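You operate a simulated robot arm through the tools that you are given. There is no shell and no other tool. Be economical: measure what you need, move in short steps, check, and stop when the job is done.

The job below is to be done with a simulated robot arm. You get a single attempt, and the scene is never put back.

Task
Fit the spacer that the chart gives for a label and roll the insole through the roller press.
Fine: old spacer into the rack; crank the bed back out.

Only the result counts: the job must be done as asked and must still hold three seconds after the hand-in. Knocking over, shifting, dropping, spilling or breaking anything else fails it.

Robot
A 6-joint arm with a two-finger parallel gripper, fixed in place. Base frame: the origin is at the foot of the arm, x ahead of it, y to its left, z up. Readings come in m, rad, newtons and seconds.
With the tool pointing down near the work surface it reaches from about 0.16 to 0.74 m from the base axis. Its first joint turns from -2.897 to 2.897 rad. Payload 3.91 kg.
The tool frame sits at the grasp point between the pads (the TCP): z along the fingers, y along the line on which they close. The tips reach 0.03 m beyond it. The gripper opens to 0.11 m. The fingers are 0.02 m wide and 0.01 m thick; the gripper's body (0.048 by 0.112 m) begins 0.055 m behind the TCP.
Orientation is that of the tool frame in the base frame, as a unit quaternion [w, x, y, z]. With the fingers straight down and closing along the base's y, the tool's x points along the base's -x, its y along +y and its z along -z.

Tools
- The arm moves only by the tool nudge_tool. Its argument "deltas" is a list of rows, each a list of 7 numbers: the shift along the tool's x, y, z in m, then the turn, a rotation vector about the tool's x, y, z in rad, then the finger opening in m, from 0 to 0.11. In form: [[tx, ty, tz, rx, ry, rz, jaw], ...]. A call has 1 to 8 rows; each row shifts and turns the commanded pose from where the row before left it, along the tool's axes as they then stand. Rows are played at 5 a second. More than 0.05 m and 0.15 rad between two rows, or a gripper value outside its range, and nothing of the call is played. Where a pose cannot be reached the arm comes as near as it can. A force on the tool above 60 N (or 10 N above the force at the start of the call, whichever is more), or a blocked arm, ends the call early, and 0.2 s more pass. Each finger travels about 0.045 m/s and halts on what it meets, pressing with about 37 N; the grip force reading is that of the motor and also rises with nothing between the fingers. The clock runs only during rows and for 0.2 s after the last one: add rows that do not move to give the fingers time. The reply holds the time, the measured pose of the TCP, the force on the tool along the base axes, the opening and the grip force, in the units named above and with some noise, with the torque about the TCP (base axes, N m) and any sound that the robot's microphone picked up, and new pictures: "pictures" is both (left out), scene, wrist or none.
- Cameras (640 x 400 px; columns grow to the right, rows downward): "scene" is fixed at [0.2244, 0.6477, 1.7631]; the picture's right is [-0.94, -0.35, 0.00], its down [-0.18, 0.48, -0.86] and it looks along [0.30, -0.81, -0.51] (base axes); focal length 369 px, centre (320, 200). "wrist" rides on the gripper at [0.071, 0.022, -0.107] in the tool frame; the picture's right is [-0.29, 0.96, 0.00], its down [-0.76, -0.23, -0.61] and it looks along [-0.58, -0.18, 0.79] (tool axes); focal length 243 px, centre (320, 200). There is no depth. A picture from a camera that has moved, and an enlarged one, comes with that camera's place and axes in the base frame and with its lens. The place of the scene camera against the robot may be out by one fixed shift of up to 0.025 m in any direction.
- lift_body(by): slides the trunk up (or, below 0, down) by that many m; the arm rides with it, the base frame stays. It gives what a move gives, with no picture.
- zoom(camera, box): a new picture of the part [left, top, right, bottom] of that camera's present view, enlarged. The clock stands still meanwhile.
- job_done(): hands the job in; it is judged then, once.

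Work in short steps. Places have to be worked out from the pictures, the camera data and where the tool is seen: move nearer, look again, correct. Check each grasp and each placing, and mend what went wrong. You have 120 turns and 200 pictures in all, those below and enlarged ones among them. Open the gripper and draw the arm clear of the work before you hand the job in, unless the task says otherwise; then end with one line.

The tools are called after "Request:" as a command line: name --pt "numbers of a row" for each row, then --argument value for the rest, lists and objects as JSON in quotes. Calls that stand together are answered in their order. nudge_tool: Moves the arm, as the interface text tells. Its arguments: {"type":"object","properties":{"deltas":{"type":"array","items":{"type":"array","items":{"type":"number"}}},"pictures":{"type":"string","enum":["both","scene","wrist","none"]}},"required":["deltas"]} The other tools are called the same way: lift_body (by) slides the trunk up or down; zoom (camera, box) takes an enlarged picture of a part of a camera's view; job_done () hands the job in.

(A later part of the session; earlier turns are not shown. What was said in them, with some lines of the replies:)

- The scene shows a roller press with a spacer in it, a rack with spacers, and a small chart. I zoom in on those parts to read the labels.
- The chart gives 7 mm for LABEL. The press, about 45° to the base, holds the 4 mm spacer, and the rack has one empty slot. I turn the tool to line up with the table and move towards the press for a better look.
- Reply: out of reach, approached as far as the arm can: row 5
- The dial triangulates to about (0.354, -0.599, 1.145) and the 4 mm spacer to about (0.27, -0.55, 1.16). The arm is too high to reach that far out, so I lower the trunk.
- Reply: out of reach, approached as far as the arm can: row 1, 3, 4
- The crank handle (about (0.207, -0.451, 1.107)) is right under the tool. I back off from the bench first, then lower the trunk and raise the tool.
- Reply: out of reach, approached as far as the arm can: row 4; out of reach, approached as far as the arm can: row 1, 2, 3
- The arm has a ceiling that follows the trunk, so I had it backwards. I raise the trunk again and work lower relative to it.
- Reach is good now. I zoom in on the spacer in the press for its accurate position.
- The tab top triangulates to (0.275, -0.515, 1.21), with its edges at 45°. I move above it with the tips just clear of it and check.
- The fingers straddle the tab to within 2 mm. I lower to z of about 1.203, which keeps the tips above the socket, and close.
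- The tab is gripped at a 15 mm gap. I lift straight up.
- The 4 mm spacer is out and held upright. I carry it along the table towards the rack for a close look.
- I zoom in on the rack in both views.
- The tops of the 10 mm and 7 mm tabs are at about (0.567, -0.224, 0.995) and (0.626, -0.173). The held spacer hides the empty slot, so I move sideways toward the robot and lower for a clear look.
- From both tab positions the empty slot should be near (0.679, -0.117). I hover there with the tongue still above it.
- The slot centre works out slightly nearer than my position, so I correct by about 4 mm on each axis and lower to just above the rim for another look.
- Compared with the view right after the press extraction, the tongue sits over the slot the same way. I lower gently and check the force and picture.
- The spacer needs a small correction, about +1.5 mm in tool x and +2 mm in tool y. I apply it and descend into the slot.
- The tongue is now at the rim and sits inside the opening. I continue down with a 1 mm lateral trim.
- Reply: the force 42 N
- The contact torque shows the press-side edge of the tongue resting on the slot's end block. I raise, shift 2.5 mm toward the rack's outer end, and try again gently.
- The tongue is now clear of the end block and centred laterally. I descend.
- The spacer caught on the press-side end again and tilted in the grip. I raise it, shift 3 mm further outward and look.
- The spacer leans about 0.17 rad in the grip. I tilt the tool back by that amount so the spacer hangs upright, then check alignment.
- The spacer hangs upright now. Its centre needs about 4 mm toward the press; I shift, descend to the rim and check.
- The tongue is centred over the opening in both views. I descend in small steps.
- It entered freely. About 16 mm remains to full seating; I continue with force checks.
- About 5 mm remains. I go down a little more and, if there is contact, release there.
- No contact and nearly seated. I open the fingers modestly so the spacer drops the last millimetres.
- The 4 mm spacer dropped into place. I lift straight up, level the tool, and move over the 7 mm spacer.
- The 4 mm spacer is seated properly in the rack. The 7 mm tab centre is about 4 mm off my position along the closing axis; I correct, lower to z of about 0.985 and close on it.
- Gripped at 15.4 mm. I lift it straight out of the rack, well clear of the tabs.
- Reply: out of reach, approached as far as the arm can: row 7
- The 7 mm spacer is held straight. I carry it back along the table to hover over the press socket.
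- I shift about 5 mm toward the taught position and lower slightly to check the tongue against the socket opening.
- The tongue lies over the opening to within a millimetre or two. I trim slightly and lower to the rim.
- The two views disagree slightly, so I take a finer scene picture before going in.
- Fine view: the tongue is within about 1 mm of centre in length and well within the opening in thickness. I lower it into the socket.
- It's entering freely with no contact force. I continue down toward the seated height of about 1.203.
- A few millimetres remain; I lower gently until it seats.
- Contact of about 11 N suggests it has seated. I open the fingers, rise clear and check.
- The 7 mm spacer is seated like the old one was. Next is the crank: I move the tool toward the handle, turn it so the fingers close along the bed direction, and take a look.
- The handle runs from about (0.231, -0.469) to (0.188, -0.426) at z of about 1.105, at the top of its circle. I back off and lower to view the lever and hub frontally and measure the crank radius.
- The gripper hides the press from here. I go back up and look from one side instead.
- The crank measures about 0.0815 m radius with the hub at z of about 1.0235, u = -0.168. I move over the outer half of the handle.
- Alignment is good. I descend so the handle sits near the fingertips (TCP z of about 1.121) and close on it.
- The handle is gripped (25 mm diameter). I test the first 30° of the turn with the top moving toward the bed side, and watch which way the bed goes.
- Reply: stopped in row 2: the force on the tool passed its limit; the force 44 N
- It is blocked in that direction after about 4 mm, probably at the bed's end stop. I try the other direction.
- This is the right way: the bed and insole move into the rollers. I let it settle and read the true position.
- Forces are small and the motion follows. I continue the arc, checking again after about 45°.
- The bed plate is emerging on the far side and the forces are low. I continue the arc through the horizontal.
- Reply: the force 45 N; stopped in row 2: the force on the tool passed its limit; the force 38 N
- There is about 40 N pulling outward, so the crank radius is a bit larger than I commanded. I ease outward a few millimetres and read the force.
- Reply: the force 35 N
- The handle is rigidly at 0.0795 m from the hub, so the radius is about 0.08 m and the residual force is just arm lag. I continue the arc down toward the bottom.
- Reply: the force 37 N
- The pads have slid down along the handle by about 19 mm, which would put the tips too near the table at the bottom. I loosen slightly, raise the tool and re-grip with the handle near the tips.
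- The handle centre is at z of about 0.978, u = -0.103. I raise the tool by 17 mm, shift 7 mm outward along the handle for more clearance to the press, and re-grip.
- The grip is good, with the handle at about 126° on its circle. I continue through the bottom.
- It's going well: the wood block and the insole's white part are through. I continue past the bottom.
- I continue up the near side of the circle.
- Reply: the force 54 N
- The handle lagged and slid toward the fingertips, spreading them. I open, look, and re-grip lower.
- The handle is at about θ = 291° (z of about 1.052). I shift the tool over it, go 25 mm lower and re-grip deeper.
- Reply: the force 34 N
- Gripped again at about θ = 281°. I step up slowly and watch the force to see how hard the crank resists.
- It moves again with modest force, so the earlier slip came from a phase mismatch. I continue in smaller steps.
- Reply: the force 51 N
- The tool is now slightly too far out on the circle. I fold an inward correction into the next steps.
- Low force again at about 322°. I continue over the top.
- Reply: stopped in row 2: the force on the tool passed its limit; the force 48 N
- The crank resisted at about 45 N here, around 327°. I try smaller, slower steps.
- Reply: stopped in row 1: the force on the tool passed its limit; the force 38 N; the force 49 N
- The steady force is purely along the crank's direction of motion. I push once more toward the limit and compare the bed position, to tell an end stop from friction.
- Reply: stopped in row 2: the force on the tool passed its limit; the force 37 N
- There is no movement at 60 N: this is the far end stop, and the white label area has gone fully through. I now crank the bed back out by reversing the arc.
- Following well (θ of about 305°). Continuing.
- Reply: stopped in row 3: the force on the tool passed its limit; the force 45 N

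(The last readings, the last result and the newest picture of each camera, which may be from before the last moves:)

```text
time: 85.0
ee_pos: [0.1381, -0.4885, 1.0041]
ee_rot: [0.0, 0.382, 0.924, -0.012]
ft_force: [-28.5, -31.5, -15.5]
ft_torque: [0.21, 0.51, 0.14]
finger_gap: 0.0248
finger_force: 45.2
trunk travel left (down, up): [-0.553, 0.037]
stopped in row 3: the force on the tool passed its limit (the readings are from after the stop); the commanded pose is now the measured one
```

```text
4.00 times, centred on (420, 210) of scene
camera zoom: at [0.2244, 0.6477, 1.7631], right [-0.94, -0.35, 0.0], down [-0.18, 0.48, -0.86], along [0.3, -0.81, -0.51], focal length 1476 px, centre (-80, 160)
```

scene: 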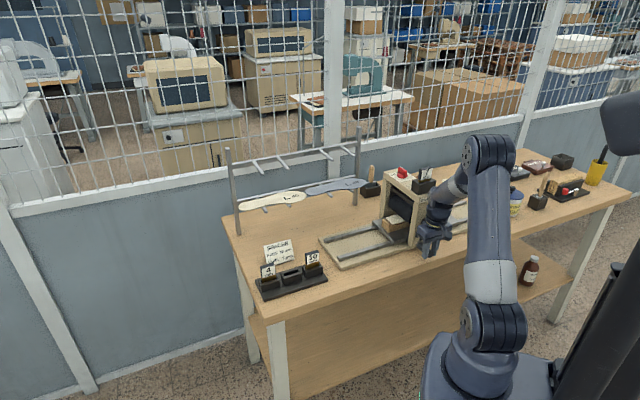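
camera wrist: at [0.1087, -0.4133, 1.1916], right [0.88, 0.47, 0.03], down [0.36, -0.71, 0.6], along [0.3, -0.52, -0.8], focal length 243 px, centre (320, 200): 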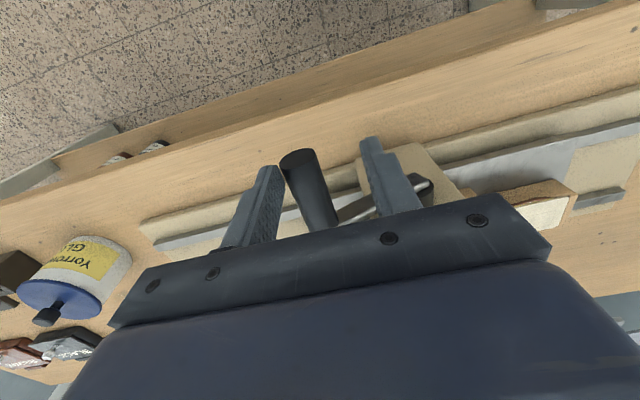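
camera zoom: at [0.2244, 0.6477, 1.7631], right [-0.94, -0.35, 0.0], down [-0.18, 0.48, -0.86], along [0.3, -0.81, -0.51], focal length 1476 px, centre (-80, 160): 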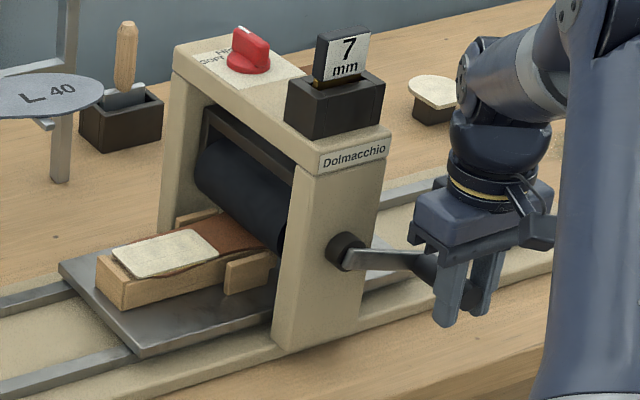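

The pads slid on the handle again here. I loosen the fingers and look, then re-grip with the handle near the tips.

Request:
nudge_tool --pt "0 0 0 0 0 0 0.034" --pt "0 0 0 0 0 0 0.036" --pt "0 0 0 0 0 0 0.036" --pictures "none"

Request:
zoom --camera "wrist" --box '[220, 90, 420, 220]'

```text
time: 85.8
ee_pos: [0.1437, -0.4831, 1.0052]
ee_rot: [-0.001, 0.384, 0.923, -0.01]
ft_force: [-4.7, -5.9, -2.8]
ft_torque: [-0.04, -0.04, 0.03]
finger_gap: 0.0396
finger_force: 3.6
trunk travel left (down, up): [-0.553, 0.037]
```

```text
3.08 times, centred on (320, 155) of wrist
camera zoom: at [0.1092, -0.4156, 1.1107], right [0.88, 0.47, -0.01], down [0.38, -0.69, 0.62], along [0.28, -0.55, -0.79], focal length 746 px, centre (320, 338)
```

zoom: 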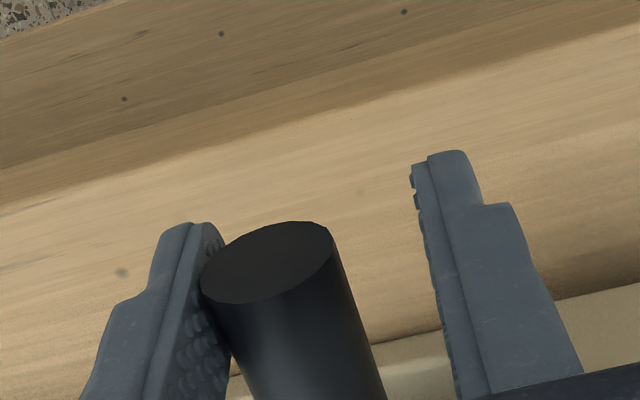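

The handle is at about (u -0.247, z 1.001), θ of about 254°. I raise 14 mm, shift 7 mm outward and re-grip.

Request:
nudge_tool --pt "0 -0.004 -0.007 0 0 0 0.045" --pt "0 -0.003 -0.007 0 0 0 0.045" --pt "0 0 0 0 0 0 0.045" --pt "0 0 0 0 0 0 0.02" --pt "0 0 0 0 0 0 0.0" --pt "0 0 0 0 0 0 0.0" --pictures "none"

```text
time: 87.2
ee_pos: [0.1378, -0.4878, 1.0191]
ee_rot: [-0.001, 0.383, 0.924, -0.011]
ft_force: [-2.0, -0.9, -0.2]
ft_torque: [0.02, -0.01, 0.03]
finger_gap: 0.0247
finger_force: 45.7
trunk travel left (down, up): [-0.553, 0.037]
```

Request:
nudge_tool --pt "0 0.0035 0.0132 0 0 0 0.0" --pt "0 0 0 0 0 0 0.0" --pt "0 0.006 0.0123 0 0 0 0.0" --pt "0 0 0 0 0 0 0.0" --pictures "none"

```text
time: 88.2
ee_pos: [0.1457, -0.4819, 0.9953]
ee_rot: [0.0, 0.383, 0.924, -0.011]
ft_force: [16.6, 3.4, 14.5]
ft_torque: [0.14, -0.62, 0.11]
finger_gap: 0.0245
finger_force: 44.9
trunk travel left (down, up): [-0.553, 0.037]
```

Tracking well at θ of about 238°. Continuing toward the bottom.

Request:
nudge_tool --pt "0 0.0125 0.012 0 0 0 0.0" --pt "0 0.0108 0.0091 0 0 0 0.0" --pt "0 0.0123 0.007 0 0 0 0.0" --pt "0 0 0 0 0 0 0.0" --pictures "none"

```text
time: 89.2
ee_pos: [0.1697, -0.4574, 0.9647]
ee_rot: [-0.002, 0.383, 0.924, -0.008]
ft_force: [-2.4, -5.1, -13.9]
ft_torque: [-0.41, -0.28, 0.03]
finger_gap: 0.0245
finger_force: 45.0
trunk travel left (down, up): [-0.553, 0.037]
```

Request:
nudge_tool --pt "0 0.0132 0.0048 0 0 0 0.0" --pt "0 0.0139 0.0025 0 0 0 0.0" --pt "0 0.0142 0 0 0 0 0.0" --pt "0 0.0139 -0.0025 0 0 0 0.0" --pt "0 0.0132 -0.0048 0 0 0 0.0" --pt "0 0 0 0 0 0 0.0" --pictures "none"

Request:
zoom --camera "scene" --box '[360, 160, 500, 260]'

```text
time: 90.6
ee_pos: [0.219, -0.4069, 0.9628]
ee_rot: [-0.001, 0.383, 0.924, -0.01]
ft_force: [-4.6, -3.9, -1.6]
ft_torque: [0.06, -0.22, 0.02]
finger_gap: 0.0241
finger_force: 45.0
trunk travel left (down, up): [-0.553, 0.037]
```

```text
4.00 times, centred on (430, 210) of scene
camera zoom: at [0.2244, 0.6477, 1.7631], right [-0.94, -0.35, 0.0], down [-0.18, 0.48, -0.86], along [0.3, -0.81, -0.51], focal length 1476 px, centre (-120, 160)
```

zoom: 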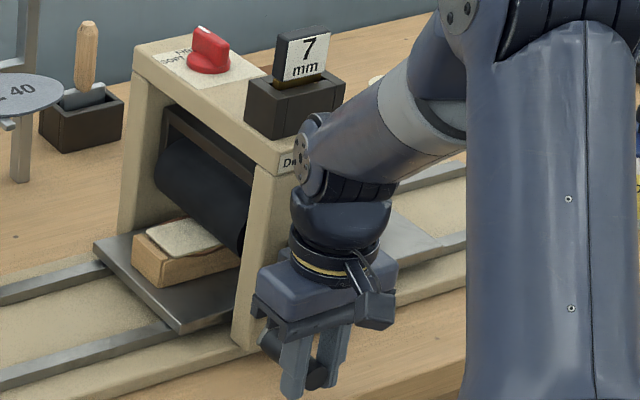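

Request:
nudge_tool --pt "0 0.0126 -0.0078 0 0 0 0.0" --pt "0 0.0105 -0.0095 0 0 0 0.0" --pt "0 0.0087 -0.0111 0 0 0 0.0" --pt "0 0 0 0 0 0 0.0" --pictures "none"

```text
time: 91.6
ee_pos: [0.242, -0.3854, 0.9909]
ee_rot: [0.001, 0.384, 0.923, -0.01]
ft_force: [-6.5, -7.6, 0.4]
ft_torque: [-0.29, -0.52, 0.12]
finger_gap: 0.0246
finger_force: 44.8
trunk travel left (down, up): [-0.553, 0.037]
```

Request:
nudge_tool --pt "0 0.006 -0.0125 0 0 0 0.0" --pt "0 0 0 0 0 0 0.0" --pt "0 0.0043 -0.0134 0 0 0 0.0" --pt "0 0 0 0 0 0 0.0" --pt "0 0.002 -0.014 0 0 0 0.0" --pt "0 0 0 0 0 0 0.0" --pictures "none"

```text
time: 93.0
ee_pos: [0.2501, -0.3766, 1.0313]
ee_rot: [0.001, 0.383, 0.924, -0.009]
ft_force: [-5.3, -5.2, -5.3]
ft_torque: [-0.22, -0.43, 0.07]
finger_gap: 0.0243
finger_force: 45.2
trunk travel left (down, up): [-0.553, 0.037]
```

Request:
nudge_tool --pt "0 -0.0005 -0.0141 0 0 0 0.0" --pt "0 0 0 0 0 0 0.0" --pt "0 -0.0025 -0.0138 0 0 0 0.0" --pt "0 0 0 0 0 0 0.0" --pt "0 -0.0048 -0.0131 0 0 0 0.0" --pt "0 0 0 0 0 0 0.0" --pictures "none"

Request:
zoom --camera "scene" --box '[370, 160, 510, 260]'

```text
time: 94.4
ee_pos: [0.2476, -0.3789, 1.0723]
ee_rot: [0.001, 0.382, 0.924, -0.01]
ft_force: [14.0, 16.1, 1.1]
ft_torque: [0.74, -0.35, 0.02]
finger_gap: 0.0245
finger_force: 45.0
trunk travel left (down, up): [-0.553, 0.037]
```

```text
4.00 times, centred on (440, 210) of scene
camera zoom: at [0.2244, 0.6477, 1.7631], right [-0.94, -0.35, 0.0], down [-0.18, 0.48, -0.86], along [0.3, -0.81, -0.51], focal length 1476 px, centre (-160, 160)
```

zoom: 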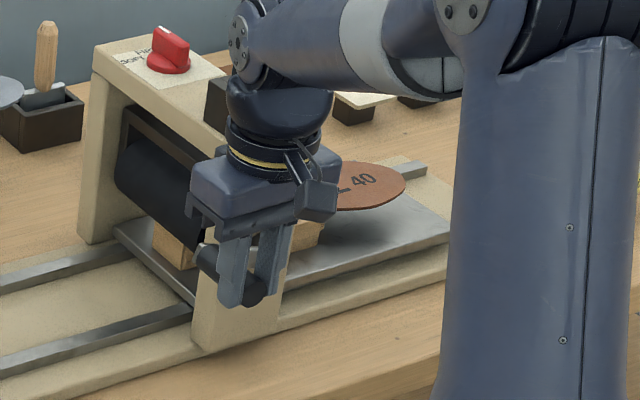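

Request:
nudge_tool --pt "0 -0.003 -0.0128 0 0 0 0.0" --pt "0 0 0 0 0 0 0.0" --pt "0 -0.0081 -0.0116 0 0 0 0.0" --pt "0 0 0 0 0 0 0.0" --pt "0 -0.0099 -0.0099 0 0 0 0.0" --pt "0 0 0 0 0 0 0.0" --pictures "none"

```text
time: 95.8
ee_pos: [0.2336, -0.3913, 1.1084]
ee_rot: [0.0, 0.383, 0.924, -0.011]
ft_force: [15.1, 12.6, 12.8]
ft_torque: [0.54, -0.5, 0.17]
finger_gap: 0.0242
finger_force: 45.1
trunk travel left (down, up): [-0.553, 0.037]
```

The pads have crept up on the handle; I re-grip about 12 mm lower before finishing.

Request:
nudge_tool --pt "0 0 0 0 0 0 0.04" --pt "0 0 0 0 0 0 0.04" --pt "0 0 0.012 0 0 0 0.04" --pt "0 0 0 0 0 0 0.04" --pt "0 0 0 0 0 0 0.0" --pt "0 0 0 0 0 0 0.0" --pictures "none"

Request:
zoom --camera "scene" --box '[370, 160, 510, 260]'

```text
time: 97.2
ee_pos: [0.2338, -0.3933, 1.0956]
ee_rot: [0.0, 0.383, 0.924, -0.01]
ft_force: [8.5, 7.5, 6.8]
ft_torque: [0.41, -0.11, 0.13]
finger_gap: 0.0247
finger_force: 38.1
trunk travel left (down, up): [-0.553, 0.037]
```

```text
4.00 times, centred on (440, 210) of scene
camera zoom: at [0.2244, 0.6477, 1.7631], right [-0.94, -0.35, 0.0], down [-0.18, 0.48, -0.86], along [0.3, -0.81, -0.51], focal length 1476 px, centre (-160, 160)
```

zoom: 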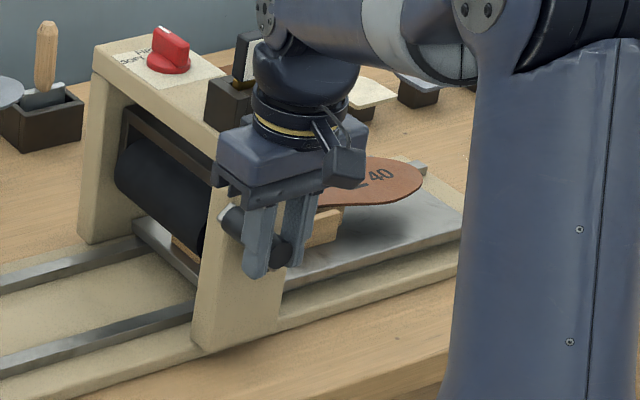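

Request:
nudge_tool --pt "0 -0.011 -0.0085 0 0 0 0.0" --pt "0 -0.0124 -0.0068 0 0 0 0.0" --pt "0 0 0 0 0 0 0.0" --pt "0 -0.0133 -0.0046 0 0 0 0.0" --pt "0 0 0 0 0 0 0.0" --pictures "none"

Request:
nudge_tool --pt "0 -0.0139 -0.0022 0 0 0 0.0" --pt "0 0 0 0 0 0 0.0" --pt "0 -0.005 0 0 0 0 0.0" --pt "0 0 0 0 0 0 0.0" --pictures "none"

Request:
zoom --camera "scene" --box '[370, 160, 510, 260]'

```text
time: 98.4
ee_pos: [0.2041, -0.4211, 1.1166]
ee_rot: [0.0, 0.383, 0.924, -0.011]
ft_force: [2.3, 5.1, 2.6]
ft_torque: [0.18, -0.23, 0.05]
finger_gap: 0.0245
finger_force: 44.7
trunk travel left (down, up): [-0.553, 0.037]
```

```text
time: 99.4
ee_pos: [0.1931, -0.4333, 1.1187]
ee_rot: [0.0, 0.383, 0.924, -0.01]
ft_force: [5.8, 10.2, 1.5]
ft_torque: [0.09, -0.24, 0.1]
finger_gap: 0.0244
finger_force: 44.9
trunk travel left (down, up): [-0.553, 0.037]
```

```text
4.00 times, centred on (440, 210) of scene
camera zoom: at [0.2244, 0.6477, 1.7631], right [-0.94, -0.35, 0.0], down [-0.18, 0.48, -0.86], along [0.3, -0.81, -0.51], focal length 1476 px, centre (-160, 160)
```

zoom: 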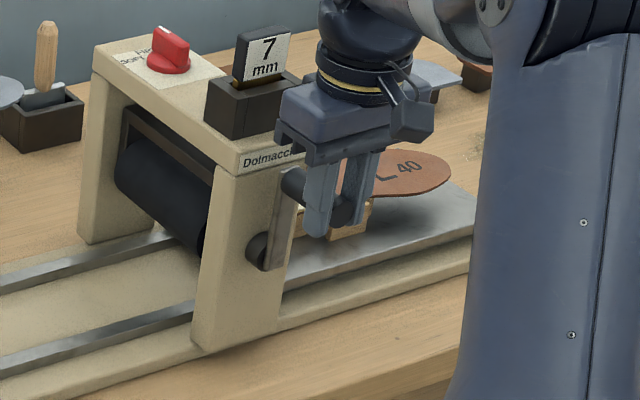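

The handle is back at the top and the bed is back out at its start position. I release, lift off and retreat.

Request:
nudge_tool --pt "0 0.002 0 0 0 0 0.04" --pt "0 0 0 0 0 0 0.06" --pt "0 0 0 0 0 0 0.06" --pt "0 0 -0.04 0 0 0 0.06" --pt "0 0 -0.05 0 0 0 0.06" --pt "0 0 -0.04 0 0 0 0.06" --pt "0.04 0 0 0 0 0 0.06" --pt "0.04 0 0 0 0 0 0.06" --pictures "scene"

Request:
zoom --camera "scene" --box '[370, 160, 510, 260]'

Request:
zoom --camera "scene" --box '[230, 210, 350, 310]'

```text
time: 101.2
ee_pos: [0.1402, -0.3716, 1.2489]
ee_rot: [-0.001, 0.384, 0.923, -0.011]
ft_force: [-0.5, 0.8, -0.1]
ft_torque: [0.02, -0.02, 0.01]
finger_gap: 0.0602
finger_force: 0.0
trunk travel left (down, up): [-0.553, 0.037]
```

scene: 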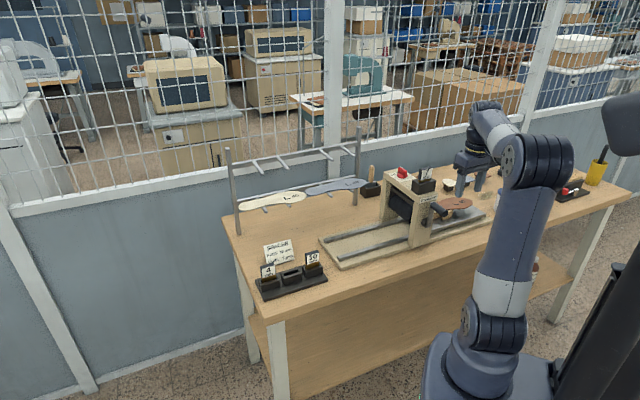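

```text
4.00 times, centred on (440, 210) of scene
camera zoom: at [0.2244, 0.6477, 1.7631], right [-0.94, -0.35, 0.0], down [-0.18, 0.48, -0.86], along [0.3, -0.81, -0.51], focal length 1476 px, centre (-160, 160)
```

zoom: 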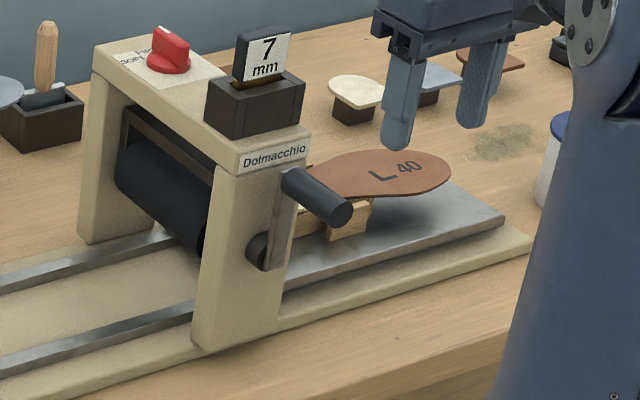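

```text
4.00 times, centred on (290, 260) of scene
camera zoom: at [0.2244, 0.6477, 1.7631], right [-0.94, -0.35, 0.0], down [-0.18, 0.48, -0.86], along [0.3, -0.81, -0.51], focal length 1476 px, centre (440, -40)
```

zoom: 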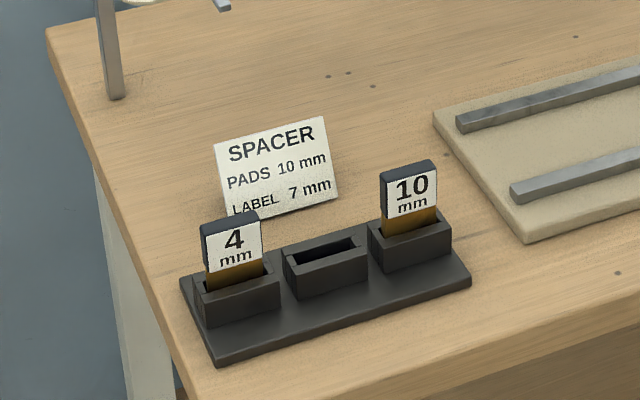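

The 7 mm spacer is seated in the press, the 4 mm is in the rack, the bed is back out with the insole, everything else is undisturbed, and the arm is clear. I hand the job in.

Request:
job_done

```text
The job is handed in.
```

I fitted the 7 mm spacer the chart gives for a label, put the old 4 mm one in the rack, cranked the insole through the press to the bed's end stop and cranked the bed back out. The bed stopped with the white label area past the rollers but the insole's toe end not yet out the far side.
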